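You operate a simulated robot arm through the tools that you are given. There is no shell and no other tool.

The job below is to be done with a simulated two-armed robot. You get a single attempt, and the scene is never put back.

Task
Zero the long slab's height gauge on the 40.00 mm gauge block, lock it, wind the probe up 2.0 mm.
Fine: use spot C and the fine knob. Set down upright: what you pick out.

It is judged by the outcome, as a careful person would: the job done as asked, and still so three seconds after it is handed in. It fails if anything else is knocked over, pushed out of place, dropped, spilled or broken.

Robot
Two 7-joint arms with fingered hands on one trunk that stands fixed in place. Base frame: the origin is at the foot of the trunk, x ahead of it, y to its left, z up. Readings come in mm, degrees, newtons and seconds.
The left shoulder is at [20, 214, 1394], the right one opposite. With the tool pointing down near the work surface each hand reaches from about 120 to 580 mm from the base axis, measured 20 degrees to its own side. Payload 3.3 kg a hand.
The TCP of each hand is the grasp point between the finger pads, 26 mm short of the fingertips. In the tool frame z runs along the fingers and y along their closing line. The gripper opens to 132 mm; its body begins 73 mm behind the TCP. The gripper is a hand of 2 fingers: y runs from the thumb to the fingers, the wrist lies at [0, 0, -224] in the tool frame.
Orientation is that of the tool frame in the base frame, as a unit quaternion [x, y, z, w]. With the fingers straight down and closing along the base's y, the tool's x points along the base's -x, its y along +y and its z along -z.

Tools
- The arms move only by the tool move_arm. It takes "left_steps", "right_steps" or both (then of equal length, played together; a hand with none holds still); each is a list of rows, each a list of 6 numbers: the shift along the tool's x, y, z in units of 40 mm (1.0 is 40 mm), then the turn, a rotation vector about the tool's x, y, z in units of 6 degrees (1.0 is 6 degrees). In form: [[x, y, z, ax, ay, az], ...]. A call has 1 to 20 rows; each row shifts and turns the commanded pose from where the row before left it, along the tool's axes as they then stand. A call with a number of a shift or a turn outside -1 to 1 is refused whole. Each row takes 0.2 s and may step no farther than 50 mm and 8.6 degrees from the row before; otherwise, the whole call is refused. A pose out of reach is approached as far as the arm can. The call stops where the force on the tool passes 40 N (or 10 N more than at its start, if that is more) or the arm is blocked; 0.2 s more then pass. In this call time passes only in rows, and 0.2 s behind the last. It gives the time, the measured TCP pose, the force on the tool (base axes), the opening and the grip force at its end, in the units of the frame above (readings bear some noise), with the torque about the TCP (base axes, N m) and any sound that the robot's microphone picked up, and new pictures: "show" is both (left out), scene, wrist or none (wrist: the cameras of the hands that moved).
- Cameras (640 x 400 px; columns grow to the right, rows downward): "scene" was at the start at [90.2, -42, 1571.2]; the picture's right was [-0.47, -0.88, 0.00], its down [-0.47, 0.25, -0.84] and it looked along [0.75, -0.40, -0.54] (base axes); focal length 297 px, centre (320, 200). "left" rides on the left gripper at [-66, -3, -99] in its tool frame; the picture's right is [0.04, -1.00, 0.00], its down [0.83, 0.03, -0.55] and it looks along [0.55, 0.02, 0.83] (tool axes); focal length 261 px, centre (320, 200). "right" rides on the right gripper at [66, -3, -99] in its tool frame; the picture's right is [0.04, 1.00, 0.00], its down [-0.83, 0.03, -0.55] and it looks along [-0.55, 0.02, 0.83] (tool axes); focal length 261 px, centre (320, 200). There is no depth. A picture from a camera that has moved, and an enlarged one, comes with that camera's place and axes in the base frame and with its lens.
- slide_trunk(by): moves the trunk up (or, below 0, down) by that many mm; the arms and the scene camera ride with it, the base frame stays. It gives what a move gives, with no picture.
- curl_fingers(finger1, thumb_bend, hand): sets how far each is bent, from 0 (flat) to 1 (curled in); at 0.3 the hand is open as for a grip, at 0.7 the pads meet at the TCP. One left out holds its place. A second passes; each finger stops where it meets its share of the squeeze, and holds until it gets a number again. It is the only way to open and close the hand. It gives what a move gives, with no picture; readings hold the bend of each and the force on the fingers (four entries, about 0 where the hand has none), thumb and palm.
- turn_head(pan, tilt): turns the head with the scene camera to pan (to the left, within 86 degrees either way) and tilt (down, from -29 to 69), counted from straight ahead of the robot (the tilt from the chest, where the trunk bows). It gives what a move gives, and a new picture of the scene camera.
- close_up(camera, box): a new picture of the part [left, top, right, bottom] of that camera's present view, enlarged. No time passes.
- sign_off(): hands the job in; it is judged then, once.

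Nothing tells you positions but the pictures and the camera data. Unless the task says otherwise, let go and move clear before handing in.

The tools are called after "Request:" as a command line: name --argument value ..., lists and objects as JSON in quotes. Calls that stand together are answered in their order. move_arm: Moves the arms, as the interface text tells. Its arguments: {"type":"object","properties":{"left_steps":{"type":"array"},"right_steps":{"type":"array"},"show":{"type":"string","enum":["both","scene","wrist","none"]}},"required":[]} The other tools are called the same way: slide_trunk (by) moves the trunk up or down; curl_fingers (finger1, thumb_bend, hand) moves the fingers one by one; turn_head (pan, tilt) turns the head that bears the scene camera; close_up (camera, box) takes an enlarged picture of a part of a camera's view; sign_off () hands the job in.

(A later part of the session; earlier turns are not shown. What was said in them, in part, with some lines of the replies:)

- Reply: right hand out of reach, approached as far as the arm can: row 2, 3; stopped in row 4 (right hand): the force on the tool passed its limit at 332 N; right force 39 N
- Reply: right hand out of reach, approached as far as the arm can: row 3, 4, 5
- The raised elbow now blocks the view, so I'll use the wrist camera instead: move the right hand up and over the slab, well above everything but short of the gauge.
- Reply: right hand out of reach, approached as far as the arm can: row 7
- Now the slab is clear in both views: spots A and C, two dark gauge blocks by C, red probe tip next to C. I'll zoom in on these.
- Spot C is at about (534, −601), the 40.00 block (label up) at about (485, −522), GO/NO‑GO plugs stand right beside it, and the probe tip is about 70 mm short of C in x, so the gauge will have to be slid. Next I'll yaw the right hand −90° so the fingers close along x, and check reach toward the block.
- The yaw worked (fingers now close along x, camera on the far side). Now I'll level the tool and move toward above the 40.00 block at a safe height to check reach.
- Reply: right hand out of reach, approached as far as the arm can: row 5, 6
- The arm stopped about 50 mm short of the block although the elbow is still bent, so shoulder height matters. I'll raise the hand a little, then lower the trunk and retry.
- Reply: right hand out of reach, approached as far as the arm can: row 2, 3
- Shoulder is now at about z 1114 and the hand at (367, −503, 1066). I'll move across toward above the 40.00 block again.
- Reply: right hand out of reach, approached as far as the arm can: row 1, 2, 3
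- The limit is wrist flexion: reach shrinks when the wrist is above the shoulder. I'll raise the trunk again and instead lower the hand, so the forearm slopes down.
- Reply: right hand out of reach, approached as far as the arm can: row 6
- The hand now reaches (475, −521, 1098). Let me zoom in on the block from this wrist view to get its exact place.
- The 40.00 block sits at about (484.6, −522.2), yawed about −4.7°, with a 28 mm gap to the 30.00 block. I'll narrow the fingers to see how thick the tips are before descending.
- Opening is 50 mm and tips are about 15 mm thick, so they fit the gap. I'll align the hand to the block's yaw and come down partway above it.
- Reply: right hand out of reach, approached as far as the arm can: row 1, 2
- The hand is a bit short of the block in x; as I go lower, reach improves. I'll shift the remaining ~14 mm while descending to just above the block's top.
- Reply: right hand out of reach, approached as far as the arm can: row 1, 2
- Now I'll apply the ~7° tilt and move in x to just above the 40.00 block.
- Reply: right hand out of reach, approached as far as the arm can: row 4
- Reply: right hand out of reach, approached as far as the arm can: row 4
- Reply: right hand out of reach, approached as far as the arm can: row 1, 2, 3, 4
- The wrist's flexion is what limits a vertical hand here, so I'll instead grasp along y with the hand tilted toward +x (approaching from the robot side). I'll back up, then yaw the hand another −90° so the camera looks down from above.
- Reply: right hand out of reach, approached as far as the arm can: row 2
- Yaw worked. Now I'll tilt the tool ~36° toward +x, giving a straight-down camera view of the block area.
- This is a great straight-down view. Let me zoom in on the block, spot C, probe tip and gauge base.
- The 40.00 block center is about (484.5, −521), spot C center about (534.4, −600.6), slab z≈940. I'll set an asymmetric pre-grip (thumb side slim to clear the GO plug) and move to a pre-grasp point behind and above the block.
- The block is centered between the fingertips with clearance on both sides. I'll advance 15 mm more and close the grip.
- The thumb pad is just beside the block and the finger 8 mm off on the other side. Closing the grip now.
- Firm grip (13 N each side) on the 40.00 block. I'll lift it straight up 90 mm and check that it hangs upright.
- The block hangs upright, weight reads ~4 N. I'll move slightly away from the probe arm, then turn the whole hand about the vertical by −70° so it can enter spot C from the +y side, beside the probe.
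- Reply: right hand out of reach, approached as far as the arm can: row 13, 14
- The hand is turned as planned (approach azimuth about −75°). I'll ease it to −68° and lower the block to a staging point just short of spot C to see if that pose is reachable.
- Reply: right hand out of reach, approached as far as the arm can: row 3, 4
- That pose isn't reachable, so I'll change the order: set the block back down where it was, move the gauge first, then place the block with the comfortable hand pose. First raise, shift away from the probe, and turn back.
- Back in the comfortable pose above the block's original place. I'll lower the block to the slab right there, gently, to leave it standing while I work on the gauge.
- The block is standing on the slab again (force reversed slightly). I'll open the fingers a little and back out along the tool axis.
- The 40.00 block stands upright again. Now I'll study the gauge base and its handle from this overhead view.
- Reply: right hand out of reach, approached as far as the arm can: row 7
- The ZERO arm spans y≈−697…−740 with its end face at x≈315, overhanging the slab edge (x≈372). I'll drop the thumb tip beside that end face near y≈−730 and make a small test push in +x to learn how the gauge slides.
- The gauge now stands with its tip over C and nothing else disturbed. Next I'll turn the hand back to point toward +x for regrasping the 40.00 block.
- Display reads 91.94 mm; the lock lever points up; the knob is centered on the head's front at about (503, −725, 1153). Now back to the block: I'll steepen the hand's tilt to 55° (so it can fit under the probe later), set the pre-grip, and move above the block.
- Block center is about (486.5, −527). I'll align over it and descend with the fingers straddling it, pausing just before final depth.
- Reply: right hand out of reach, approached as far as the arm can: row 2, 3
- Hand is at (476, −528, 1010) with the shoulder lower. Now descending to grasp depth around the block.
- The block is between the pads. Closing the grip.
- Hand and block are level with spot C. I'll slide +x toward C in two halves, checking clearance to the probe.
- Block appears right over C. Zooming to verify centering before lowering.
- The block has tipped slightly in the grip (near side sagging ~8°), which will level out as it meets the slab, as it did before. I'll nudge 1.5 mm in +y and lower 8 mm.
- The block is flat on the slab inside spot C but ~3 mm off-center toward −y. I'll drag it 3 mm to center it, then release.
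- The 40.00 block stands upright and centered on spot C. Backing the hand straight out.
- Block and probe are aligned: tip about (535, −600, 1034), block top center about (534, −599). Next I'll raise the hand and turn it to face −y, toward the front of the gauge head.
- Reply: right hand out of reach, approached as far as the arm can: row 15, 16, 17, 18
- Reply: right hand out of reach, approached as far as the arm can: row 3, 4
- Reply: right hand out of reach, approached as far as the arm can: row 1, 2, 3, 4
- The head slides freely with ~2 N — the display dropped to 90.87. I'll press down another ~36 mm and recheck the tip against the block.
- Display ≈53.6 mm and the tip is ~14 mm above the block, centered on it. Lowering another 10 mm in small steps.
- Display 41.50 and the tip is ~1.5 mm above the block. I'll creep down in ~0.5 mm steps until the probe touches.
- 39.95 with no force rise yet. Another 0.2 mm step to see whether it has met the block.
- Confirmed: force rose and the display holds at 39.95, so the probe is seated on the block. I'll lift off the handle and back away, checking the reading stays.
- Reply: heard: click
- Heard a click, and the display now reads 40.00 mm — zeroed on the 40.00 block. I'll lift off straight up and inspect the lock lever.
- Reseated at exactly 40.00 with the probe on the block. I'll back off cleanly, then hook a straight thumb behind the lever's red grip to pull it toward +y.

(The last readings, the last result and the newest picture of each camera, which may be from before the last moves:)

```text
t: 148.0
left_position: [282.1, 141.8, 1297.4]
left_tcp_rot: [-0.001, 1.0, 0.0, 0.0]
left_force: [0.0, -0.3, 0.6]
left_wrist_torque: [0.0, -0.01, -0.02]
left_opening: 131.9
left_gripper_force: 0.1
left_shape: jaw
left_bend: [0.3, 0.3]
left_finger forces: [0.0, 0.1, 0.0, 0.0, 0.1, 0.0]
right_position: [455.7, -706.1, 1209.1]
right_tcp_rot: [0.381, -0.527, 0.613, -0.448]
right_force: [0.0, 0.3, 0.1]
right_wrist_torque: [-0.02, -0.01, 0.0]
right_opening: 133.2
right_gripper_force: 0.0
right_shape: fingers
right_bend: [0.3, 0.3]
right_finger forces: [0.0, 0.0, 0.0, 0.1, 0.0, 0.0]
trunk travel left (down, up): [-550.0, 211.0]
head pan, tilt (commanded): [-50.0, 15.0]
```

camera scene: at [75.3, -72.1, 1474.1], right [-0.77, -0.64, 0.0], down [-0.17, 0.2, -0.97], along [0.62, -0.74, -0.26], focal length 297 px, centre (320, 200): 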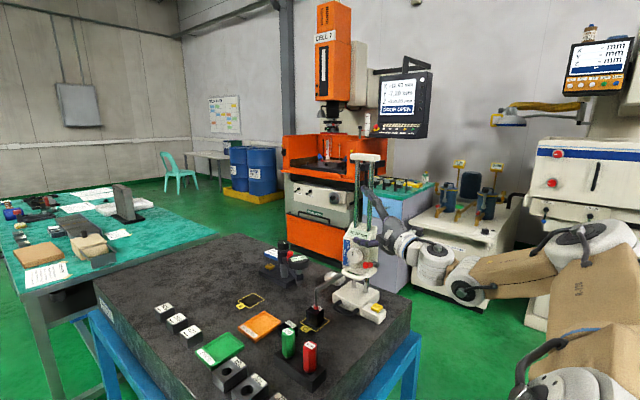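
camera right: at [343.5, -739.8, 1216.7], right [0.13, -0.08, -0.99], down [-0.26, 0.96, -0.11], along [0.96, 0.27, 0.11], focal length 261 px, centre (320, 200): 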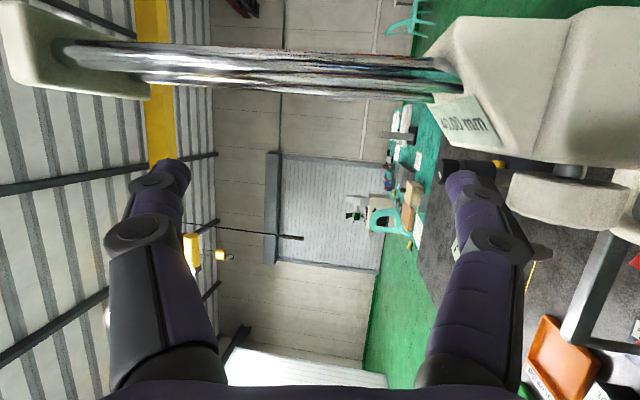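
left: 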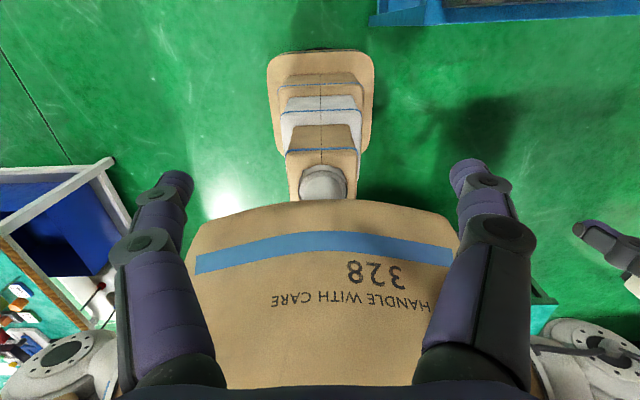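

Request:
move_arm --right_steps '[[0.0001, 0.0247, -0.0039, 0, 0, 0], [0.0001, 0.0247, -0.0039, 0, 0, 0], [0.0001, 0.0247, -0.0039, 0, 0, 0]]' --show "none"

Request:
close_up --camera "right" --box '[400, 80, 620, 280]'

Request:
close_up --camera "scene" --box '[330, 200, 390, 275]'

```text
t: 148.8
left_position: [282.2, 142.8, 1300.2]
left_tcp_rot: [0.0, 1.0, 0.0, 0.0]
left_force: [0.3, -0.6, -0.7]
left_wrist_torque: [0.01, 0.03, 0.0]
left_opening: 131.8
left_gripper_force: 0.1
left_shape: jaw
left_bend: [0.3, 0.3]
left_finger forces: [0.0, 0.0, 0.1, 0.0, 0.1, 0.0]
right_position: [455.4, -706.3, 1205.2]
right_tcp_rot: [0.381, -0.526, 0.614, -0.448]
right_force: [-0.6, 0.3, 1.5]
right_wrist_torque: [0.01, 0.01, 0.0]
right_opening: 131.5
right_gripper_force: 0.7
right_shape: fingers
right_bend: [0.31, 0.3]
right_finger forces: [1.6, 0.0, 0.0, 0.0, 0.0, 0.1]
trunk travel left (down, up): [-550.0, 211.0]
head pan, tilt (commanded): [-50.0, 15.0]
```

```text
2.00 times, centred on (510, 180) of right
camera zoom: at [341.3, -739.3, 1193.3], right [0.14, -0.08, -0.99], down [-0.26, 0.96, -0.12], along [0.96, 0.27, 0.11], focal length 521 px, centre (-60, 240)
```

zoom: 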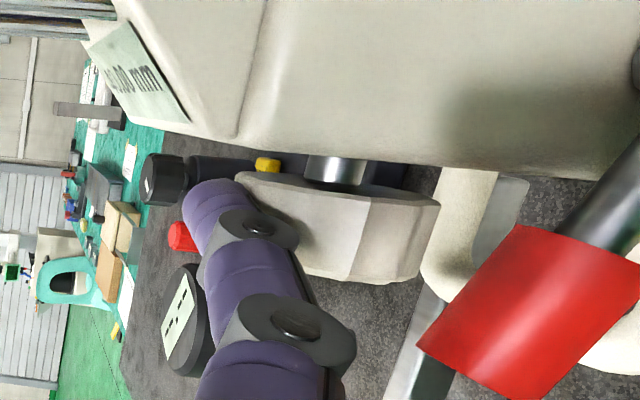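

```text
5.33 times, centred on (360, 238) of scene
camera zoom: at [74.0, -71.4, 1474.2], right [-0.77, -0.64, 0.0], down [-0.17, 0.2, -0.97], along [0.62, -0.74, -0.26], focal length 1582 px, centre (107, 0)
```

zoom: 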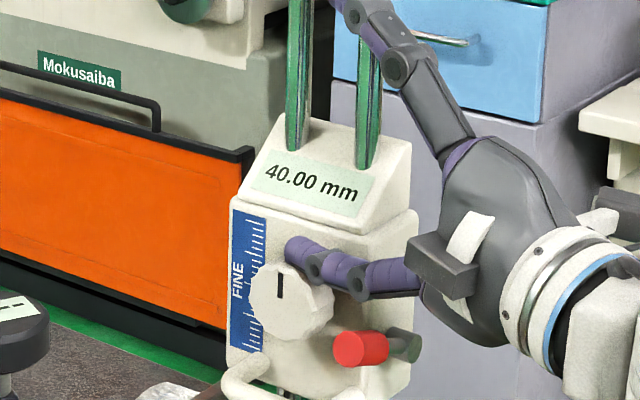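

Contact at 1.6 N. Now a test sweep: 12 mm in +x to see how the reading responds.

Request:
move_arm --right_steps '[[0.0001, 0.0247, -0.0039, 0, 0, 0], [-0.023, 0.0112, 0.0705, 0, 0, 0], [-0.023, 0.0112, 0.0705, 0, 0, 0], [-0.023, 0.0112, 0.0705, 0, 0, 0], [-0.023, 0.0112, 0.0705, 0, 0, 0]]' --show "none"

Request:
close_up --camera "scene" --box '[330, 200, 390, 275]'

```text
t: 150.0
left_position: [282.0, 143.3, 1298.2]
left_tcp_rot: [-0.001, 1.0, -0.001, 0.0]
left_force: [0.7, -0.1, -0.1]
left_wrist_torque: [-0.03, 0.05, -0.01]
left_opening: 131.9
left_gripper_force: 0.0
left_shape: jaw
left_bend: [0.3, 0.3]
left_finger forces: [0.0, 0.0, 0.1, 0.0, 0.0, 0.1]
right_position: [468.1, -705.1, 1204.9]
right_tcp_rot: [0.382, -0.527, 0.614, -0.448]
right_force: [-0.6, -1.1, 1.1]
right_wrist_torque: [-0.01, -0.01, -0.01]
right_opening: 130.1
right_gripper_force: 0.6
right_shape: fingers
right_bend: [0.32, 0.3]
right_finger forces: [1.8, 0.1, 0.0, 0.0, 0.1, 0.0]
trunk travel left (down, up): [-550.0, 211.0]
head pan, tilt (commanded): [-50.0, 15.0]
```

```text
5.33 times, centred on (360, 238) of scene
camera zoom: at [74.1, -71.3, 1474.2], right [-0.77, -0.64, 0.0], down [-0.17, 0.2, -0.97], along [0.62, -0.74, -0.26], focal length 1582 px, centre (107, 0)
```

zoom: 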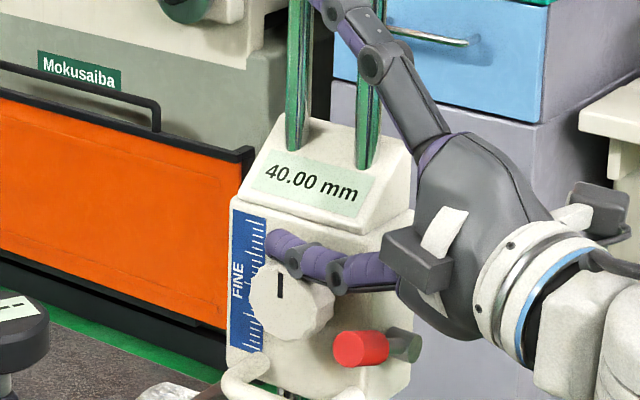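

The knob didn't turn at under 2 N of pressure — the finger just slipped. I'll press harder (~7 N) and sweep back in −x.

Request:
move_arm --right_steps '[[0.0003, 0.0494, -0.0077, 0, 0, 0], [0.0003, 0.0494, -0.0077, 0, 0, 0], [0.023, -0.0112, -0.0705, 0, 0, 0], [0.023, -0.0112, -0.0705, 0, 0, 0], [0.023, -0.0112, -0.0705, 0, 0, 0], [0.023, -0.0112, -0.0705, 0, 0, 0]]' --show "none"

Request:
close_up --camera "scene" --box '[330, 200, 390, 275]'

```text
t: 151.4
left_position: [281.0, 143.3, 1299.1]
left_tcp_rot: [-0.001, 1.0, 0.0, 0.0]
left_force: [0.0, -0.5, -0.6]
left_wrist_torque: [0.0, 0.01, 0.01]
left_opening: 132.0
left_gripper_force: 0.1
left_shape: jaw
left_bend: [0.3, 0.3]
left_finger forces: [0.0, 0.1, 0.1, 0.1, 0.0, 0.0]
right_position: [454.9, -707.5, 1200.4]
right_tcp_rot: [0.381, -0.526, 0.614, -0.448]
right_force: [-0.3, -0.4, 2.5]
right_wrist_torque: [-0.03, -0.05, 0.01]
right_opening: 126.1
right_gripper_force: 2.1
right_shape: fingers
right_bend: [0.34, 0.3]
right_finger forces: [3.3, 0.0, 0.0, 0.0, 0.1, 0.0]
trunk travel left (down, up): [-550.0, 211.0]
head pan, tilt (commanded): [-50.0, 15.0]
```

```text
5.33 times, centred on (360, 238) of scene
camera zoom: at [73.9, -71.3, 1474.2], right [-0.77, -0.64, 0.0], down [-0.17, 0.2, -0.97], along [0.62, -0.74, -0.26], focal length 1582 px, centre (107, 0)
```

zoom: 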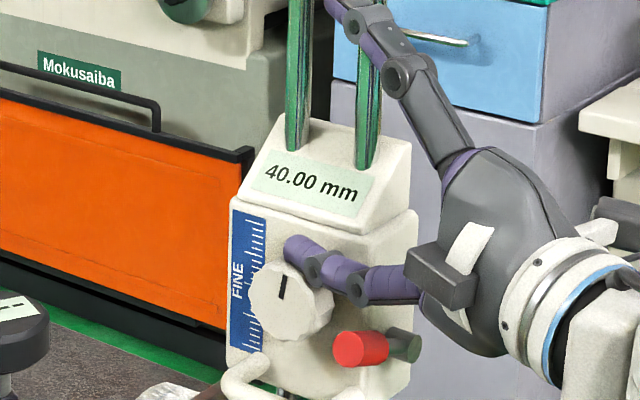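

The knob turned ~15° clockwise with 3 N, and the display stayed 40.00 (possibly the "down" direction, blocked by the block). Now sweeping +x (counter-clockwise).

Request:
move_arm --right_steps '[[0.0002, 0.037, -0.0058, 0, 0, 0], [-0.023, 0.0112, 0.0705, 0, 0, 0], [-0.023, 0.0112, 0.0705, 0, 0, 0], [-0.023, 0.0112, 0.0705, 0, 0, 0], [-0.023, 0.0112, 0.0705, 0, 0, 0], [-0.023, 0.0112, 0.0705, 0, 0, 0]]' --show "none"

Request:
close_up --camera "scene" --box '[330, 200, 390, 275]'

```text
t: 152.8
left_position: [281.0, 143.3, 1298.1]
left_tcp_rot: [-0.001, 1.0, 0.0, 0.0]
left_force: [0.3, -0.7, 0.3]
left_wrist_torque: [0.04, 0.01, 0.03]
left_opening: 132.1
left_gripper_force: 0.0
left_shape: jaw
left_bend: [0.3, 0.3]
left_finger forces: [0.0, 0.0, 0.1, 0.1, 0.0, 0.0]
right_position: [469.7, -705.2, 1201.0]
right_tcp_rot: [0.381, -0.526, 0.614, -0.448]
right_force: [-3.0, 0.3, 5.8]
right_wrist_torque: [-0.01, 0.14, 0.01]
right_opening: 124.8
right_gripper_force: 3.9
right_shape: fingers
right_bend: [0.35, 0.3]
right_finger forces: [6.6, 0.0, 0.0, 0.0, 0.0, 0.0]
trunk travel left (down, up): [-550.0, 211.0]
head pan, tilt (commanded): [-50.0, 15.0]
```

```text
5.33 times, centred on (360, 238) of scene
camera zoom: at [73.3, -70.7, 1474.3], right [-0.77, -0.64, 0.0], down [-0.17, 0.2, -0.97], along [0.62, -0.74, -0.26], focal length 1582 px, centre (107, 0)
```

zoom: 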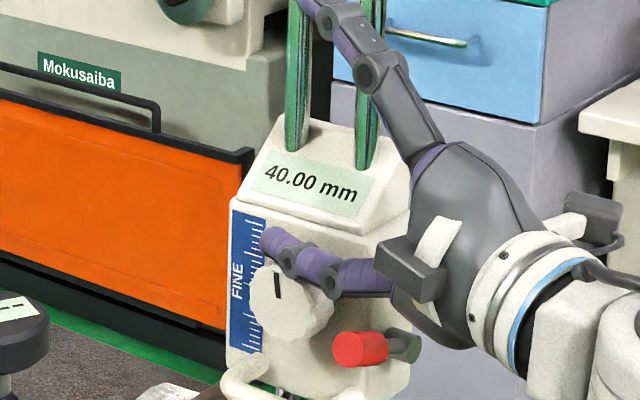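

The knob follows the finger now (≈25° counter-clockwise) but the reading hasn't changed yet. I'll do two more counter-clockwise strokes (lift, return, press, sweep) to see the effect.

Request:
move_arm --right_steps '[[-0.0012, -0.198, 0.0308, 0, 0, 0], [0.115, -0.056, -0.3525, 0, 0, 0], [0.0012, 0.198, -0.0308, 0, 0, 0], [-0.023, 0.0112, 0.0705, 0, 0, 0], [-0.023, 0.0112, 0.0705, 0, 0, 0], [-0.023, 0.0112, 0.0705, 0, 0, 0], [-0.023, 0.0112, 0.0705, 0, 0, 0], [-0.023, 0.0112, 0.0705, 0, 0, 0], [-0.0012, -0.198, 0.0308, 0, 0, 0], [0.115, -0.056, -0.3525, 0, 0, 0], [0.0012, 0.198, -0.0308, 0, 0, 0], [-0.023, 0.0112, 0.0705, 0, 0, 0], [-0.023, 0.0112, 0.0705, 0, 0, 0], [-0.023, 0.0112, 0.0705, 0, 0, 0], [-0.023, 0.0112, 0.0705, 0, 0, 0], [-0.023, 0.0112, 0.0705, 0, 0, 0]]' --show "none"

Request:
close_up --camera "scene" --box '[330, 200, 390, 275]'

```text
t: 156.2
left_position: [280.7, 142.1, 1299.5]
left_tcp_rot: [-0.001, 1.0, 0.0, 0.001]
left_force: [1.2, 0.6, 1.1]
left_wrist_torque: [0.01, 0.0, 0.07]
left_opening: 132.0
left_gripper_force: 0.2
left_shape: jaw
left_bend: [0.3, 0.3]
left_finger forces: [0.0, 0.0, 0.0, 0.0, 0.0, 0.0]
right_position: [469.4, -705.9, 1200.2]
right_tcp_rot: [0.381, -0.526, 0.614, -0.448]
right_force: [-1.8, 0.6, 6.0]
right_wrist_torque: [0.01, 0.04, 0.02]
right_opening: 124.9
right_gripper_force: 3.3
right_shape: fingers
right_bend: [0.35, 0.3]
right_finger forces: [6.3, 0.0, 0.0, 0.0, 0.1, 0.1]
trunk travel left (down, up): [-550.0, 211.0]
head pan, tilt (commanded): [-50.0, 15.0]
```

```text
5.33 times, centred on (360, 238) of scene
camera zoom: at [73.3, -70.7, 1474.3], right [-0.77, -0.64, 0.0], down [-0.17, 0.2, -0.97], along [0.62, -0.74, -0.26], focal length 1582 px, centre (107, 0)
```

zoom: 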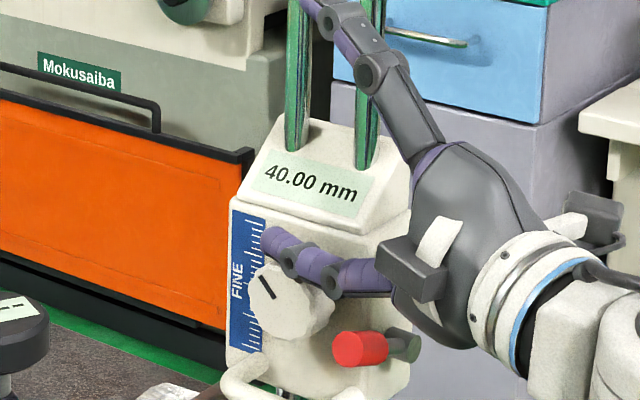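

Pointer is now ~31° counter-clockwise, reading still 40.00. I'll go the other way with several clockwise strokes.

Request:
move_arm --right_steps '[[0.023, -0.0112, -0.0705, 0, 0, 0], [0.023, -0.0112, -0.0705, 0, 0, 0], [0.023, -0.0112, -0.0705, 0, 0, 0], [0.023, -0.0112, -0.0705, 0, 0, 0], [0.023, -0.0112, -0.0705, 0, 0, 0], [-0.0012, -0.198, 0.0308, 0, 0, 0], [-0.115, 0.056, 0.3525, 0, 0, 0], [0.0012, 0.198, -0.0308, 0, 0, 0], [0.023, -0.0112, -0.0705, 0, 0, 0], [0.023, -0.0112, -0.0705, 0, 0, 0], [0.023, -0.0112, -0.0705, 0, 0, 0], [0.023, -0.0112, -0.0705, 0, 0, 0], [0.023, -0.0112, -0.0705, 0, 0, 0]]' --show "none"

Request:
close_up --camera "scene" --box '[330, 200, 390, 275]'

```text
t: 159.0
left_position: [282.5, 143.2, 1297.9]
left_tcp_rot: [-0.001, 1.0, 0.0, 0.0]
left_force: [0.4, -0.9, 0.1]
left_wrist_torque: [-0.02, -0.03, 0.03]
left_opening: 131.9
left_gripper_force: 0.0
left_shape: jaw
left_bend: [0.3, 0.3]
left_finger forces: [0.0, 0.0, 0.0, 0.1, 0.0, 0.0]
right_position: [455.6, -706.7, 1198.8]
right_tcp_rot: [0.382, -0.526, 0.614, -0.448]
right_force: [0.1, -0.1, 3.8]
right_wrist_torque: [-0.05, -0.14, 0.0]
right_opening: 124.7
right_gripper_force: 2.6
right_shape: fingers
right_bend: [0.35, 0.3]
right_finger forces: [3.8, 0.0, 0.1, 0.1, 0.0, 0.0]
trunk travel left (down, up): [-550.0, 211.0]
head pan, tilt (commanded): [-50.0, 15.0]
```

```text
5.33 times, centred on (360, 238) of scene
camera zoom: at [74.0, -71.2, 1474.2], right [-0.77, -0.64, 0.0], down [-0.17, 0.2, -0.97], along [0.62, -0.74, -0.26], focal length 1582 px, centre (107, 0)
```

zoom: 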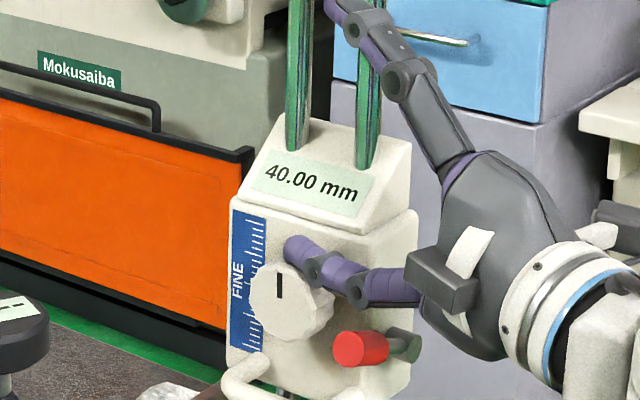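

Pointer is back at vertical, 40.00. Continuing clockwise.

Request:
move_arm --right_steps '[[-0.0012, -0.198, 0.0308, 0, 0, 0], [-0.13, 0.063, 0.4, 0, 0, 0], [0.0015, 0.235, -0.0366, 0, 0, 0], [0.0307, -0.0149, -0.094, 0, 0, 0], [0.0307, -0.0149, -0.094, 0, 0, 0], [0.0307, -0.0149, -0.094, 0, 0, 0], [0.0307, -0.0149, -0.094, 0, 0, 0], [-0.0012, -0.198, 0.0308, 0, 0, 0], [-0.13, 0.063, 0.4, 0, 0, 0], [0.0012, 0.198, -0.0308, 0, 0, 0], [0.0307, -0.0149, -0.094, 0, 0, 0], [0.0307, -0.0149, -0.094, 0, 0, 0], [0.0307, -0.0149, -0.094, 0, 0, 0], [0.0307, -0.0149, -0.094, 0, 0, 0]]' --show "none"

Request:
close_up --camera "scene" --box '[330, 200, 390, 275]'

```text
t: 162.0
left_position: [281.5, 142.5, 1297.7]
left_tcp_rot: [-0.001, 1.0, 0.0, 0.0]
left_force: [-0.2, 0.0, 0.0]
left_wrist_torque: [-0.02, -0.03, 0.01]
left_opening: 131.7
left_gripper_force: 0.1
left_shape: jaw
left_bend: [0.3, 0.3]
left_finger forces: [0.0, 0.0, 0.0, 0.0, 0.0, 0.0]
right_position: [456.6, -705.2, 1197.4]
right_tcp_rot: [0.381, -0.526, 0.614, -0.448]
right_force: [0.9, 0.9, 4.8]
right_wrist_torque: [-0.03, -0.18, 0.09]
right_opening: 123.1
right_gripper_force: 2.0
right_shape: fingers
right_bend: [0.36, 0.3]
right_finger forces: [4.5, 0.0, 0.0, 0.0, 0.0, 0.0]
trunk travel left (down, up): [-550.0, 211.0]
head pan, tilt (commanded): [-50.0, 15.0]
```

```text
5.33 times, centred on (360, 238) of scene
camera zoom: at [73.9, -70.8, 1474.3], right [-0.77, -0.64, 0.0], down [-0.17, 0.2, -0.97], along [0.62, -0.74, -0.26], focal length 1582 px, centre (107, 0)
```

zoom: 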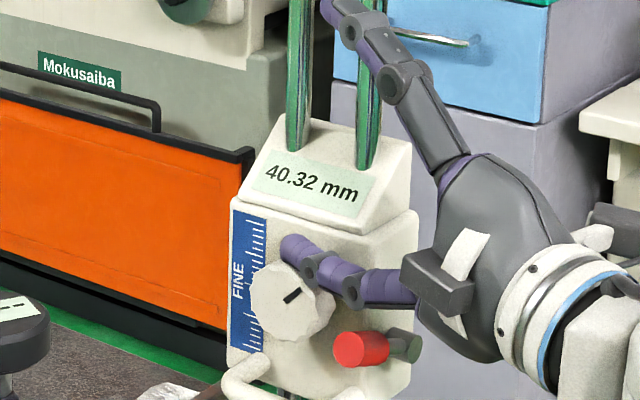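

The display now reads 40.32 with the pointer ~50° clockwise: clockwise winds up, about 3.5 mm per turn after some backlash, so the locked fine drive works. Continuing with clockwise strokes.

Request:
move_arm --right_steps '[[-0.0012, -0.198, 0.0308, 0, 0, 0], [-0.13, 0.063, 0.4, 0, 0, 0], [0.0012, 0.198, -0.0308, 0, 0, 0], [0.0307, -0.0149, -0.094, 0, 0, 0], [0.0307, -0.0149, -0.094, 0, 0, 0], [0.0307, -0.0149, -0.094, 0, 0, 0], [0.0307, -0.0149, -0.094, 0, 0, 0], [-0.0012, -0.198, 0.0308, 0, 0, 0], [-0.13, 0.063, 0.4, 0, 0, 0], [0.0012, 0.198, -0.0308, 0, 0, 0], [0.0307, -0.0149, -0.094, 0, 0, 0], [0.0307, -0.0149, -0.094, 0, 0, 0], [0.0307, -0.0149, -0.094, 0, 0, 0], [0.0307, -0.0149, -0.094, 0, 0, 0]]' --show "none"

Request:
close_up --camera "scene" --box '[330, 200, 390, 275]'

Request:
close_up --camera "scene" --box '[290, 250, 400, 340]'

```text
t: 165.0
left_position: [281.5, 142.5, 1298.6]
left_tcp_rot: [0.0, 1.0, 0.0, 0.0]
left_force: [-0.1, 0.2, -0.3]
left_wrist_torque: [0.02, -0.06, 0.02]
left_opening: 131.9
left_gripper_force: 0.1
left_shape: jaw
left_bend: [0.3, 0.3]
left_finger forces: [0.0, 0.0, 0.0, 0.1, 0.1, 0.0]
right_position: [459.0, -706.9, 1197.2]
right_tcp_rot: [0.381, -0.526, 0.614, -0.448]
right_force: [1.9, -0.5, 4.4]
right_wrist_torque: [-0.03, -0.22, 0.03]
right_opening: 122.9
right_gripper_force: 2.1
right_shape: fingers
right_bend: [0.35, 0.3]
right_finger forces: [4.7, 0.0, 0.0, 0.0, 0.0, 0.0]
trunk travel left (down, up): [-550.0, 211.0]
head pan, tilt (commanded): [-50.0, 15.0]
```

```text
5.33 times, centred on (360, 238) of scene
camera zoom: at [74.2, -70.9, 1474.2], right [-0.77, -0.64, 0.0], down [-0.17, 0.2, -0.97], along [0.62, -0.74, -0.26], focal length 1582 px, centre (107, 0)
```

zoom: 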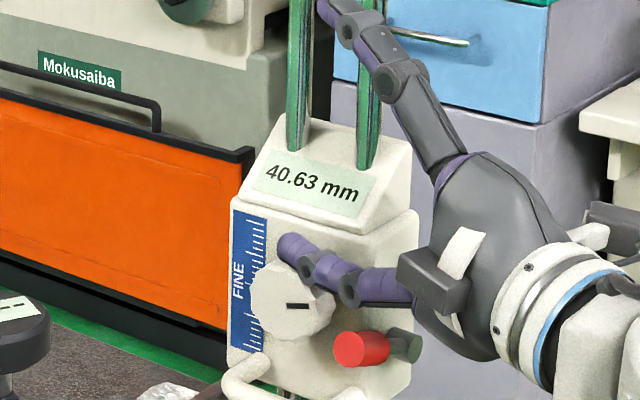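

```text
4.44 times, centred on (345, 295) of scene
camera zoom: at [74.2, -70.9, 1474.2], right [-0.77, -0.64, 0.0], down [-0.17, 0.2, -0.97], along [0.62, -0.74, -0.26], focal length 1319 px, centre (209, -222)
```

zoom: 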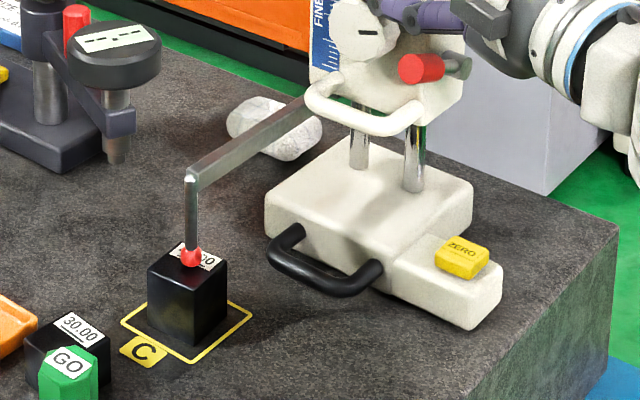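

40.63 now, pointer at 90°. Everything else is still in place. Continuing with slightly longer strokes.

Request:
move_arm --right_steps '[[-0.0012, -0.198, 0.0308, 0, 0, 0], [-0.138, 0.067, 0.423, 0, 0, 0], [0.0014, 0.215, -0.0335, 0, 0, 0], [0.0307, -0.0149, -0.094, 0, 0, 0], [0.0307, -0.0149, -0.094, 0, 0, 0], [0.0307, -0.0149, -0.094, 0, 0, 0], [0.0307, -0.0149, -0.094, 0, 0, 0], [0.0307, -0.0149, -0.094, 0, 0, 0], [-0.0012, -0.198, 0.0308, 0, 0, 0], [-0.1535, 0.0745, 0.47, 0, 0, 0], [0.0012, 0.198, -0.0308, 0, 0, 0], [0.0307, -0.0149, -0.094, 0, 0, 0], [0.0307, -0.0149, -0.094, 0, 0, 0], [0.0307, -0.0149, -0.094, 0, 0, 0], [0.0307, -0.0149, -0.094, 0, 0, 0], [0.0307, -0.0149, -0.094, 0, 0, 0]]' --show "none"

Request:
close_up --camera "scene" --box '[330, 200, 390, 275]'

```text
t: 168.4
left_position: [281.8, 142.7, 1298.4]
left_tcp_rot: [-0.001, 1.0, -0.001, -0.001]
left_force: [-0.8, -0.6, 0.2]
left_wrist_torque: [-0.03, -0.03, -0.03]
left_opening: 132.0
left_gripper_force: 0.1
left_shape: jaw
left_bend: [0.3, 0.3]
left_finger forces: [0.0, 0.1, 0.0, 0.1, 0.1, 0.1]
right_position: [456.7, -705.1, 1196.3]
right_tcp_rot: [0.381, -0.526, 0.614, -0.448]
right_force: [0.7, 0.1, 4.6]
right_wrist_torque: [-0.01, -0.17, 0.03]
right_opening: 122.4
right_gripper_force: 2.4
right_shape: fingers
right_bend: [0.36, 0.3]
right_finger forces: [4.8, 0.0, 0.1, 0.0, 0.0, 0.0]
trunk travel left (down, up): [-550.0, 211.0]
head pan, tilt (commanded): [-50.0, 15.0]
```

```text
5.33 times, centred on (360, 238) of scene
camera zoom: at [74.0, -70.9, 1474.2], right [-0.77, -0.64, 0.0], down [-0.17, 0.2, -0.97], along [0.62, -0.74, -0.26], focal length 1582 px, centre (107, 0)
```

zoom: 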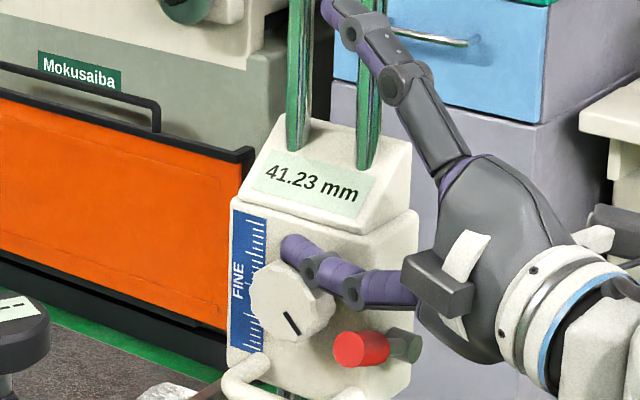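

41.23 now — about 0.30 mm per stroke. Two more identical strokes should give ~41.83.

Request:
move_arm --right_steps '[[-0.0012, -0.198, 0.0308, 0, 0, 0], [-0.1535, 0.0745, 0.47, 0, 0, 0], [0.0012, 0.198, -0.0308, 0, 0, 0], [0.0307, -0.0149, -0.094, 0, 0, 0], [0.0307, -0.0149, -0.094, 0, 0, 0], [0.0307, -0.0149, -0.094, 0, 0, 0], [0.0307, -0.0149, -0.094, 0, 0, 0], [0.0307, -0.0149, -0.094, 0, 0, 0], [-0.0012, -0.198, 0.0308, 0, 0, 0], [-0.1535, 0.0745, 0.47, 0, 0, 0], [0.0012, 0.198, -0.0308, 0, 0, 0], [0.0307, -0.0149, -0.094, 0, 0, 0], [0.0307, -0.0149, -0.094, 0, 0, 0], [0.0307, -0.0149, -0.094, 0, 0, 0], [0.0307, -0.0149, -0.094, 0, 0, 0], [0.0307, -0.0149, -0.094, 0, 0, 0]]' --show "none"

Request:
close_up --camera "scene" --box '[330, 200, 390, 275]'

```text
t: 171.8
left_position: [281.7, 143.1, 1298.5]
left_tcp_rot: [-0.001, 1.0, 0.0, 0.0]
left_force: [-0.8, -0.8, 0.2]
left_wrist_torque: [-0.03, 0.02, 0.01]
left_opening: 131.9
left_gripper_force: 0.0
left_shape: jaw
left_bend: [0.3, 0.3]
left_finger forces: [0.0, 0.1, 0.1, 0.1, 0.1, 0.1]
right_position: [455.7, -705.0, 1197.3]
right_tcp_rot: [0.382, -0.526, 0.613, -0.448]
right_force: [0.7, 0.6, 5.3]
right_wrist_torque: [-0.01, -0.2, 0.05]
right_opening: 122.7
right_gripper_force: 2.3
right_shape: fingers
right_bend: [0.36, 0.3]
right_finger forces: [4.6, 0.1, 0.0, 0.2, 0.0, 0.0]
trunk travel left (down, up): [-550.0, 211.0]
head pan, tilt (commanded): [-50.0, 15.0]
```

```text
5.33 times, centred on (360, 238) of scene
camera zoom: at [74.0, -70.9, 1474.2], right [-0.77, -0.64, 0.0], down [-0.17, 0.2, -0.97], along [0.62, -0.74, -0.26], focal length 1582 px, centre (107, 0)
```

zoom: 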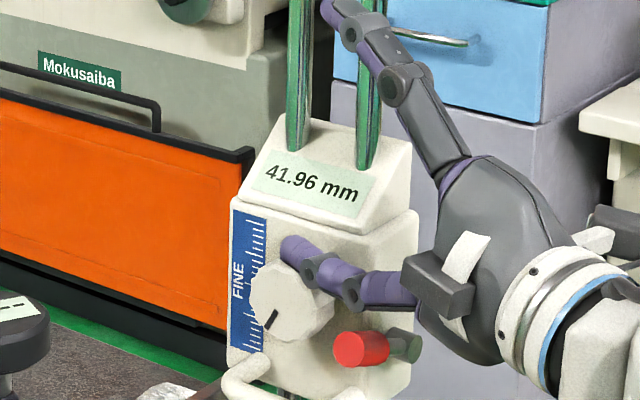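

41.96 — just 0.04 mm short. A tiny extra sweep of ~2 mm while still pressed.

Request:
move_arm --right_steps '[[0.0077, -0.0037, -0.0235, 0, 0, 0], [0.0077, -0.0037, -0.0235, 0, 0, 0]]' --show "none"

Request:
close_up --camera "scene" --box '[330, 200, 390, 275]'

```text
t: 172.4
left_position: [281.9, 142.5, 1297.6]
left_tcp_rot: [-0.001, 1.0, 0.001, 0.0]
left_force: [-0.6, -0.7, 0.3]
left_wrist_torque: [-0.01, -0.01, 0.0]
left_opening: 131.8
left_gripper_force: 0.1
left_shape: jaw
left_bend: [0.3, 0.3]
left_finger forces: [0.1, 0.0, 0.0, 0.1, 0.0, 0.0]
right_position: [455.1, -704.2, 1196.4]
right_tcp_rot: [0.381, -0.526, 0.614, -0.448]
right_force: [-0.2, 1.2, 5.2]
right_wrist_torque: [0.01, -0.16, 0.05]
right_opening: 123.3
right_gripper_force: 2.2
right_shape: fingers
right_bend: [0.36, 0.3]
right_finger forces: [4.7, 0.0, 0.0, 0.1, 0.1, 0.1]
trunk travel left (down, up): [-550.0, 211.0]
head pan, tilt (commanded): [-50.0, 15.0]
```

```text
5.33 times, centred on (360, 238) of scene
camera zoom: at [73.9, -70.8, 1474.3], right [-0.77, -0.64, 0.0], down [-0.17, 0.2, -0.97], along [0.62, -0.74, -0.26], focal length 1582 px, centre (107, 0)
```

zoom: 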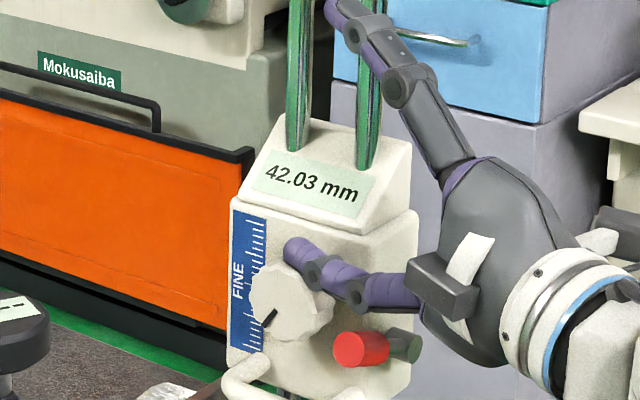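

42.03 — a hair over. I'll roll back by ~0.8 mm of sweep to land on 42.00.

Request:
move_arm --right_steps '[[-0.0061, 0.003, 0.0188, 0, 0, 0]]' --show "none"

Request:
close_up --camera "scene" --box '[330, 200, 390, 275]'

```text
t: 172.8
left_position: [281.3, 142.3, 1298.2]
left_tcp_rot: [-0.002, 1.0, 0.001, 0.001]
left_force: [-0.3, 0.0, -0.5]
left_wrist_torque: [0.01, 0.0, 0.02]
left_opening: 132.0
left_gripper_force: 0.1
left_shape: jaw
left_bend: [0.3, 0.3]
left_finger forces: [0.0, 0.1, 0.0, 0.1, 0.0, 0.0]
right_position: [454.2, -705.8, 1197.5]
right_tcp_rot: [0.382, -0.526, 0.614, -0.448]
right_force: [-1.4, 1.9, 4.9]
right_wrist_torque: [0.05, -0.03, 0.05]
right_opening: 123.7
right_gripper_force: 2.4
right_shape: fingers
right_bend: [0.36, 0.3]
right_finger forces: [5.2, 0.1, 0.0, 0.0, 0.0, 0.1]
trunk travel left (down, up): [-550.0, 211.0]
head pan, tilt (commanded): [-50.0, 15.0]
```

```text
5.33 times, centred on (360, 238) of scene
camera zoom: at [73.5, -70.7, 1474.3], right [-0.77, -0.64, 0.0], down [-0.17, 0.2, -0.97], along [0.62, -0.74, -0.26], focal length 1582 px, centre (107, 0)
```

zoom: 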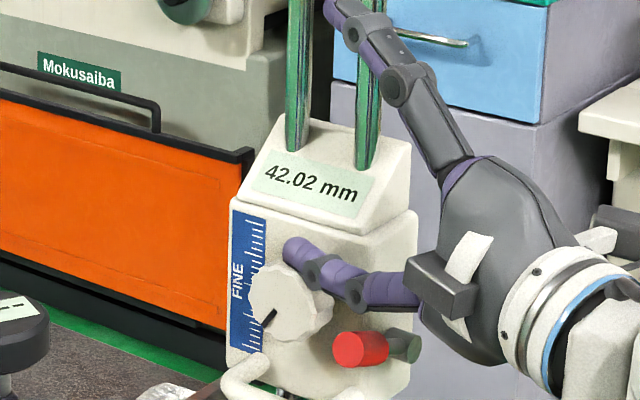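

42.02. Slightly more.

Request:
move_arm --right_steps '[[-0.0061, 0.003, 0.0188, 0, 0, 0]]' --show "none"

Request:
close_up --camera "scene" --box '[330, 200, 390, 275]'

```text
t: 173.2
left_position: [281.6, 143.0, 1298.1]
left_tcp_rot: [0.0, 1.0, 0.0, -0.001]
left_force: [-0.2, 0.3, 0.6]
left_wrist_torque: [0.0, 0.01, 0.0]
left_opening: 131.9
left_gripper_force: 0.1
left_shape: jaw
left_bend: [0.3, 0.3]
left_finger forces: [0.0, 0.0, 0.1, 0.0, 0.1, 0.0]
right_position: [454.9, -704.9, 1197.6]
right_tcp_rot: [0.381, -0.526, 0.614, -0.448]
right_force: [-2.4, 0.1, 6.1]
right_wrist_torque: [0.01, 0.02, 0.05]
right_opening: 123.4
right_gripper_force: 2.7
right_shape: fingers
right_bend: [0.36, 0.3]
right_finger forces: [5.6, 0.1, 0.0, 0.1, 0.0, 0.0]
trunk travel left (down, up): [-550.0, 211.0]
head pan, tilt (commanded): [-50.0, 15.0]
```

```text
5.33 times, centred on (360, 238) of scene
camera zoom: at [73.3, -70.7, 1474.3], right [-0.77, -0.64, 0.0], down [-0.17, 0.2, -0.97], along [0.62, -0.74, -0.26], focal length 1582 px, centre (107, 0)
```

zoom: 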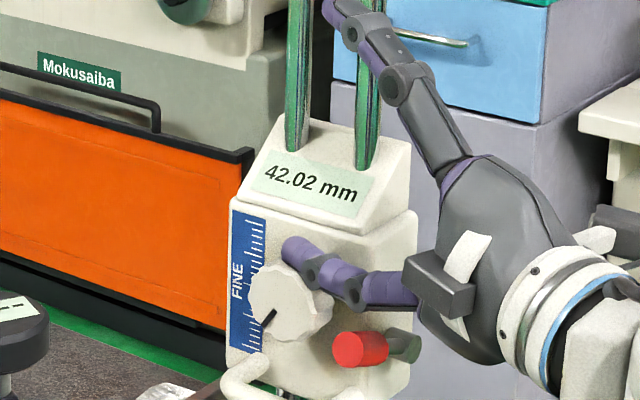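

Request:
move_arm --right_steps '[[-0.0045, 0.0022, 0.0138, 0, 0, 0]]' --show "none"

Request:
close_up --camera "scene" --box '[330, 200, 390, 275]'

```text
t: 173.6
left_position: [281.2, 142.8, 1298.1]
left_tcp_rot: [-0.001, 1.0, 0.0, 0.001]
left_force: [0.2, 0.2, 0.1]
left_wrist_torque: [0.01, 0.0, -0.01]
left_opening: 132.0
left_gripper_force: 0.0
left_shape: jaw
left_bend: [0.3, 0.3]
left_finger forces: [0.1, 0.0, 0.0, 0.0, 0.0, 0.0]
right_position: [456.2, -704.7, 1197.0]
right_tcp_rot: [0.381, -0.525, 0.615, -0.448]
right_force: [-2.6, 1.6, 5.8]
right_wrist_torque: [-0.06, 0.02, -0.01]
right_opening: 123.2
right_gripper_force: 3.0
right_shape: fingers
right_bend: [0.36, 0.3]
right_finger forces: [6.1, 0.1, 0.0, 0.0, 0.0, 0.1]
trunk travel left (down, up): [-550.0, 211.0]
head pan, tilt (commanded): [-50.0, 15.0]
```

```text
5.33 times, centred on (360, 238) of scene
camera zoom: at [73.3, -70.7, 1474.3], right [-0.77, -0.64, 0.0], down [-0.17, 0.2, -0.97], along [0.62, -0.74, -0.26], focal length 1582 px, centre (107, 0)
```

zoom: 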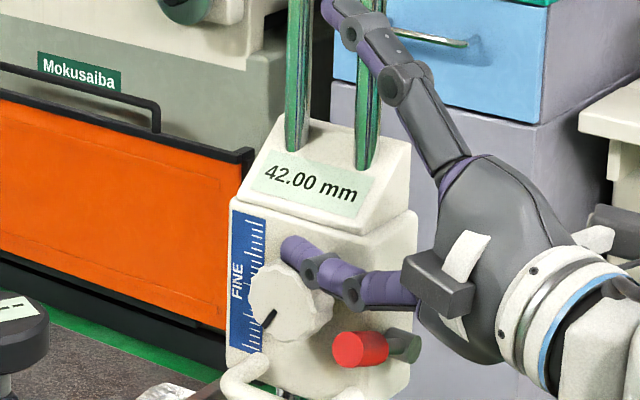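

Exactly 42.00. Lifting the finger straight off the knob and rechecking.

Request:
move_arm --right_steps '[[-0.0015, -0.247, 0.0386, 0, 0, 0], [-0.0015, -0.247, 0.0386, 0, 0, 0]]' --show "none"

Request:
close_up --camera "scene" --box '[330, 200, 390, 275]'

```text
t: 174.2
left_position: [282.2, 142.6, 1298.9]
left_tcp_rot: [-0.001, 1.0, 0.0, 0.0]
left_force: [0.1, 0.7, 0.1]
left_wrist_torque: [0.01, -0.03, 0.01]
left_opening: 131.8
left_gripper_force: 0.2
left_shape: jaw
left_bend: [0.3, 0.3]
left_finger forces: [0.0, 0.0, 0.0, 0.0, 0.1, 0.1]
right_position: [456.3, -705.8, 1216.2]
right_tcp_rot: [0.382, -0.527, 0.613, -0.448]
right_force: [-0.6, 0.0, 0.2]
right_wrist_torque: [-0.02, 0.0, -0.02]
right_opening: 133.2
right_gripper_force: 0.1
right_shape: fingers
right_bend: [0.3, 0.3]
right_finger forces: [0.0, 0.0, 0.0, 0.0, 0.0, 0.0]
trunk travel left (down, up): [-550.0, 211.0]
head pan, tilt (commanded): [-50.0, 15.0]
```

```text
5.33 times, centred on (360, 238) of scene
camera zoom: at [74.1, -71.4, 1474.2], right [-0.77, -0.64, 0.0], down [-0.17, 0.2, -0.97], along [0.62, -0.74, -0.26], focal length 1582 px, centre (107, 0)
```

zoom: 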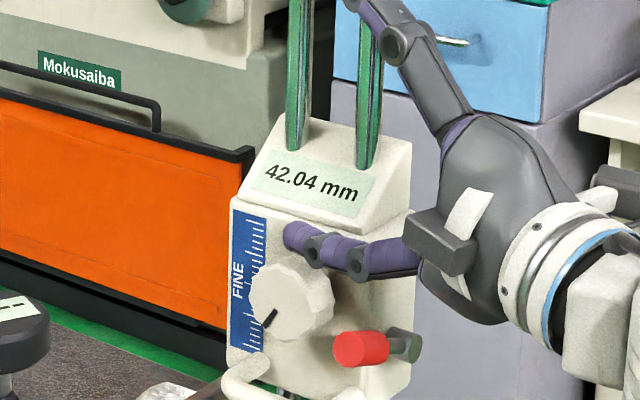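

Unloaded it reads 42.04 (the pressing finger flexed the head slightly). I'll press again, roll back to a loaded 41.96, and lift.

Request:
move_arm --right_steps '[[0.0015, 0.247, -0.0386, 0, 0, 0], [0.0015, 0.235, -0.0367, 0, 0, 0]]' --show "none"

Request:
close_up --camera "scene" --box '[330, 200, 390, 275]'

```text
t: 174.8
left_position: [280.9, 143.5, 1298.6]
left_tcp_rot: [-0.001, 1.0, 0.0, 0.001]
left_force: [0.1, 0.3, 0.9]
left_wrist_torque: [-0.01, 0.01, 0.02]
left_opening: 132.1
left_gripper_force: 0.0
left_shape: jaw
left_bend: [0.3, 0.3]
left_finger forces: [0.0, 0.1, 0.0, 0.0, 0.0, 0.0]
right_position: [455.4, -706.5, 1199.2]
right_tcp_rot: [0.381, -0.526, 0.614, -0.449]
right_force: [-3.1, 0.8, 5.1]
right_wrist_torque: [-0.05, -0.01, -0.01]
right_opening: 124.5
right_gripper_force: 3.0
right_shape: fingers
right_bend: [0.35, 0.3]
right_finger forces: [5.5, 0.0, 0.0, 0.1, 0.0, 0.0]
trunk travel left (down, up): [-550.0, 211.0]
head pan, tilt (commanded): [-50.0, 15.0]
```

```text
5.33 times, centred on (360, 238) of scene
camera zoom: at [73.3, -70.8, 1474.4], right [-0.77, -0.64, 0.0], down [-0.17, 0.2, -0.97], along [0.62, -0.74, -0.26], focal length 1582 px, centre (107, 0)
```

zoom: 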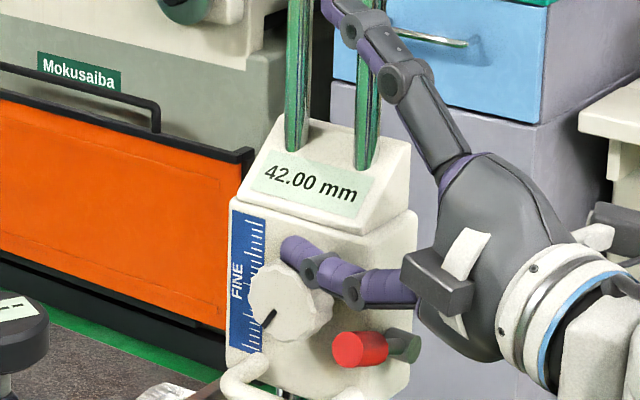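

Loaded reading 42.00 (i.e. load effect −0.04). Rolling +x ~1 mm toward 41.96 loaded.

Request:
move_arm --right_steps '[[-0.0077, 0.0037, 0.0235, 0, 0, 0]]' --show "none"

Request:
close_up --camera "scene" --box '[330, 200, 390, 275]'

```text
t: 175.2
left_position: [281.6, 143.7, 1299.0]
left_tcp_rot: [-0.001, 1.0, 0.0, 0.0]
left_force: [-0.4, 0.1, -0.3]
left_wrist_torque: [-0.02, 0.01, -0.06]
left_opening: 131.7
left_gripper_force: 0.0
left_shape: jaw
left_bend: [0.3, 0.3]
left_finger forces: [0.0, 0.0, 0.1, 0.1, 0.1, 0.0]
right_position: [456.2, -705.3, 1197.9]
right_tcp_rot: [0.381, -0.525, 0.615, -0.449]
right_force: [-1.8, 0.3, 6.1]
right_wrist_torque: [-0.09, -0.05, -0.01]
right_opening: 123.4
right_gripper_force: 2.8
right_shape: fingers
right_bend: [0.36, 0.3]
right_finger forces: [5.8, 0.1, 0.0, 0.0, 0.0, 0.1]
trunk travel left (down, up): [-550.0, 211.0]
head pan, tilt (commanded): [-50.0, 15.0]
```

```text
5.33 times, centred on (360, 238) of scene
camera zoom: at [73.4, -70.9, 1474.3], right [-0.77, -0.64, 0.0], down [-0.17, 0.2, -0.97], along [0.62, -0.74, -0.26], focal length 1582 px, centre (107, 0)
```

zoom: 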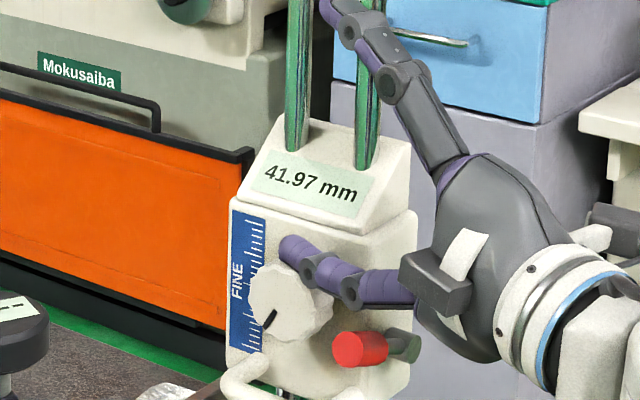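

41.97 loaded, so ~42.01 unloaded. Lifting to check.

Request:
move_arm --right_steps '[[-0.0015, -0.247, 0.0386, 0, 0, 0], [-0.0015, -0.247, 0.0386, 0, 0, 0]]' --show "none"

Request:
close_up --camera "scene" --box '[330, 200, 390, 275]'

```text
t: 175.8
left_position: [282.5, 143.4, 1298.1]
left_tcp_rot: [-0.001, 1.0, 0.0, 0.0]
left_force: [-0.8, -0.4, -0.2]
left_wrist_torque: [-0.03, 0.0, -0.01]
left_opening: 131.8
left_gripper_force: 0.1
left_shape: jaw
left_bend: [0.3, 0.3]
left_finger forces: [0.1, 0.0, 0.0, 0.0, 0.0, 0.1]
right_position: [457.2, -705.1, 1216.1]
right_tcp_rot: [0.381, -0.527, 0.613, -0.448]
right_force: [-0.9, 0.4, -0.3]
right_wrist_torque: [-0.04, 0.0, 0.0]
right_opening: 133.1
right_gripper_force: 0.0
right_shape: fingers
right_bend: [0.3, 0.3]
right_finger forces: [0.0, 0.1, 0.0, 0.1, 0.0, 0.0]
trunk travel left (down, up): [-550.0, 211.0]
head pan, tilt (commanded): [-50.0, 15.0]
```

```text
5.33 times, centred on (360, 238) of scene
camera zoom: at [74.1, -71.4, 1474.2], right [-0.77, -0.64, 0.0], down [-0.17, 0.2, -0.97], along [0.62, -0.74, -0.26], focal length 1582 px, centre (107, 0)
```

zoom: 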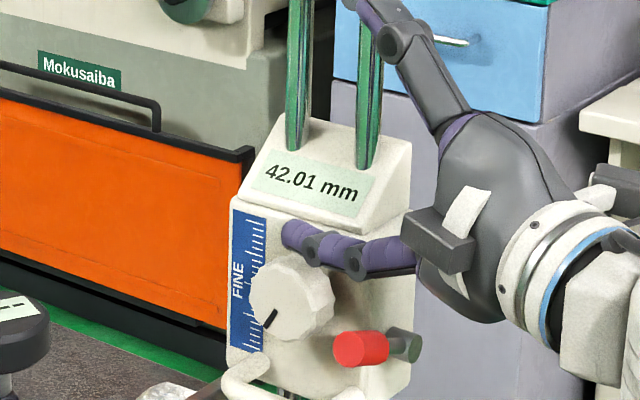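

Unloaded display reads 42.01 — 2.0 mm up from the zeroed block, locked. Now retreating the hand well clear.

Request:
move_arm --right_steps '[[-0.003, -0.494, 0.077, 0, 0, 0], [-0.003, -0.494, 0.077, 0, 0, 0], [0, 0, -1, 0, 0, 0], [0, 0, -1, 0, 0, 0], [0, 0, -1, 0, 0, 0], [0, 0, -1, 0, 0, 0]]' --show "both"

Request:
close_up --camera "scene" --box '[270, 180, 420, 340]'

Request:
close_up --camera "scene" --box '[295, 270, 345, 335]'

Request:
close_up --camera "scene" --box '[130, 230, 350, 400]'

```text
t: 177.2
left_position: [281.7, 142.8, 1298.7]
left_tcp_rot: [0.0, 1.0, 0.0, 0.0]
left_force: [-0.4, -0.1, 0.5]
left_wrist_torque: [0.0, -0.03, 0.02]
left_opening: 132.0
left_gripper_force: 0.0
left_shape: jaw
left_bend: [0.3, 0.3]
left_finger forces: [0.0, 0.0, 0.0, 0.1, 0.0, 0.0]
right_position: [307.8, -656.1, 1234.3]
right_tcp_rot: [0.382, -0.526, 0.614, -0.448]
right_force: [-0.2, 0.2, -0.6]
right_wrist_torque: [-0.01, -0.04, 0.0]
right_opening: 133.3
right_gripper_force: 0.1
right_shape: fingers
right_bend: [0.3, 0.3]
right_finger forces: [0.0, 0.0, 0.0, 0.1, 0.0, 0.0]
trunk travel left (down, up): [-550.0, 211.0]
head pan, tilt (commanded): [-50.0, 15.0]
camera scene: at [73.5, -71.3, 1474.2], right [-0.77, -0.64, 0.0], down [-0.17, 0.2, -0.97], along [0.62, -0.74, -0.26], focal length 297 px, centre (320, 200)
camera right: at [192.8, -689.5, 1221.5], right [0.14, -0.08, -0.99], down [-0.26, 0.96, -0.12], along [0.96, 0.27, 0.11], focal length 261 px, centre (320, 200)
```

scene: 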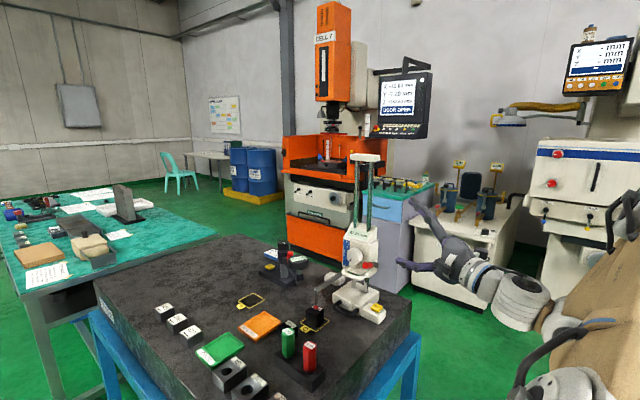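
right: 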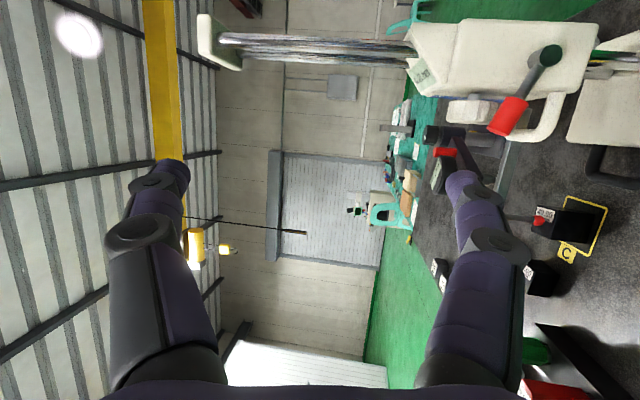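

```text
2.50 times, centred on (345, 260) of scene
camera zoom: at [73.5, -71.3, 1474.2], right [-0.77, -0.64, 0.0], down [-0.17, 0.2, -0.97], along [0.62, -0.74, -0.26], focal length 742 px, centre (258, 50)
```

zoom: 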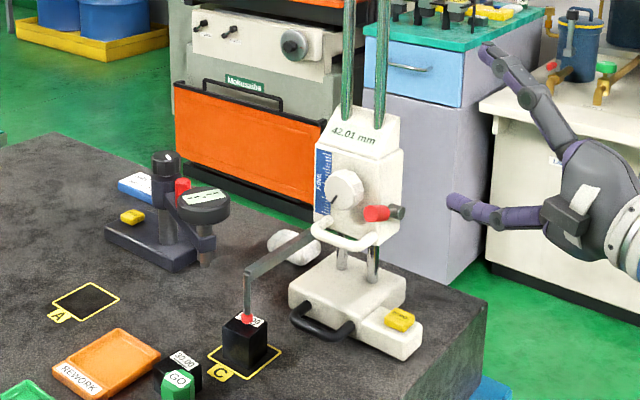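

```text
6.15 times, centred on (320, 302) of scene
camera zoom: at [73.5, -71.3, 1474.2], right [-0.77, -0.64, 0.0], down [-0.17, 0.2, -0.97], along [0.62, -0.74, -0.26], focal length 1826 px, centre (320, -431)
```

zoom: 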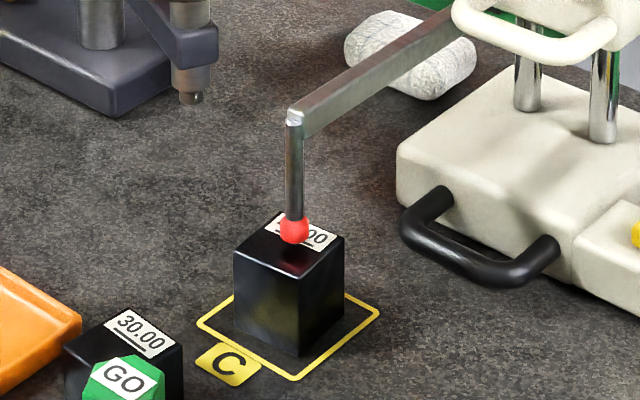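

```text
2.35 times, centred on (240, 315) of scene
camera zoom: at [73.5, -71.3, 1474.2], right [-0.77, -0.64, 0.0], down [-0.17, 0.2, -0.97], along [0.62, -0.74, -0.26], focal length 698 px, centre (508, -71)
```

zoom: 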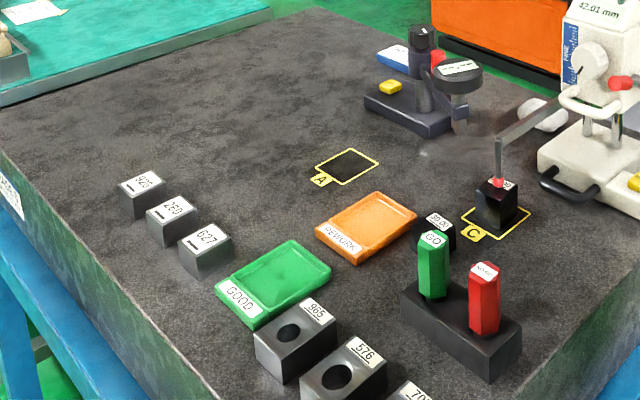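

The job looks done, so I'm handing it in. In the last pictures the 40.00 block stands upright on spot C, and the gauge's display reads 42.01 mm, 2.0 mm above the zeroed 40.00. The lock lever is at its stop, and the head held under about 5 N on the knob. The hand is clear, and every other piece appears to be where it was.

Request:
sign_off

```text
The job is handed in.
```

The height gauge is zeroed on the 40.00 mm block, locked, and wound up with the fine knob; the display now reads 42.01 mm. I've handed the job in.

- **Block:** the 40.00 block is upright on spot C. I had to slide the gauge about 72 mm along the slab so its probe sat over C.
- **Zero:** with the probe resting on the block, pressing ZERO took the display from 39.95 to 40.00. While I was working out which way the lock lever turns, the head slid up to 41.26. I pressed the probe back onto the block, and it read 40.00 again before I locked it.
- **Lock:** the lever is swung fully forward against its stop. Afterwards the head held under about 5 N of pressure, where before it had slid under 2–3 N.
- **Wind-up:** the probe is up 2.01 mm, 0.01 mm over the target.

In the last pictures the hand is clear of the gauge. The other blocks, trays, plugs and the second gauge look undisturbed.
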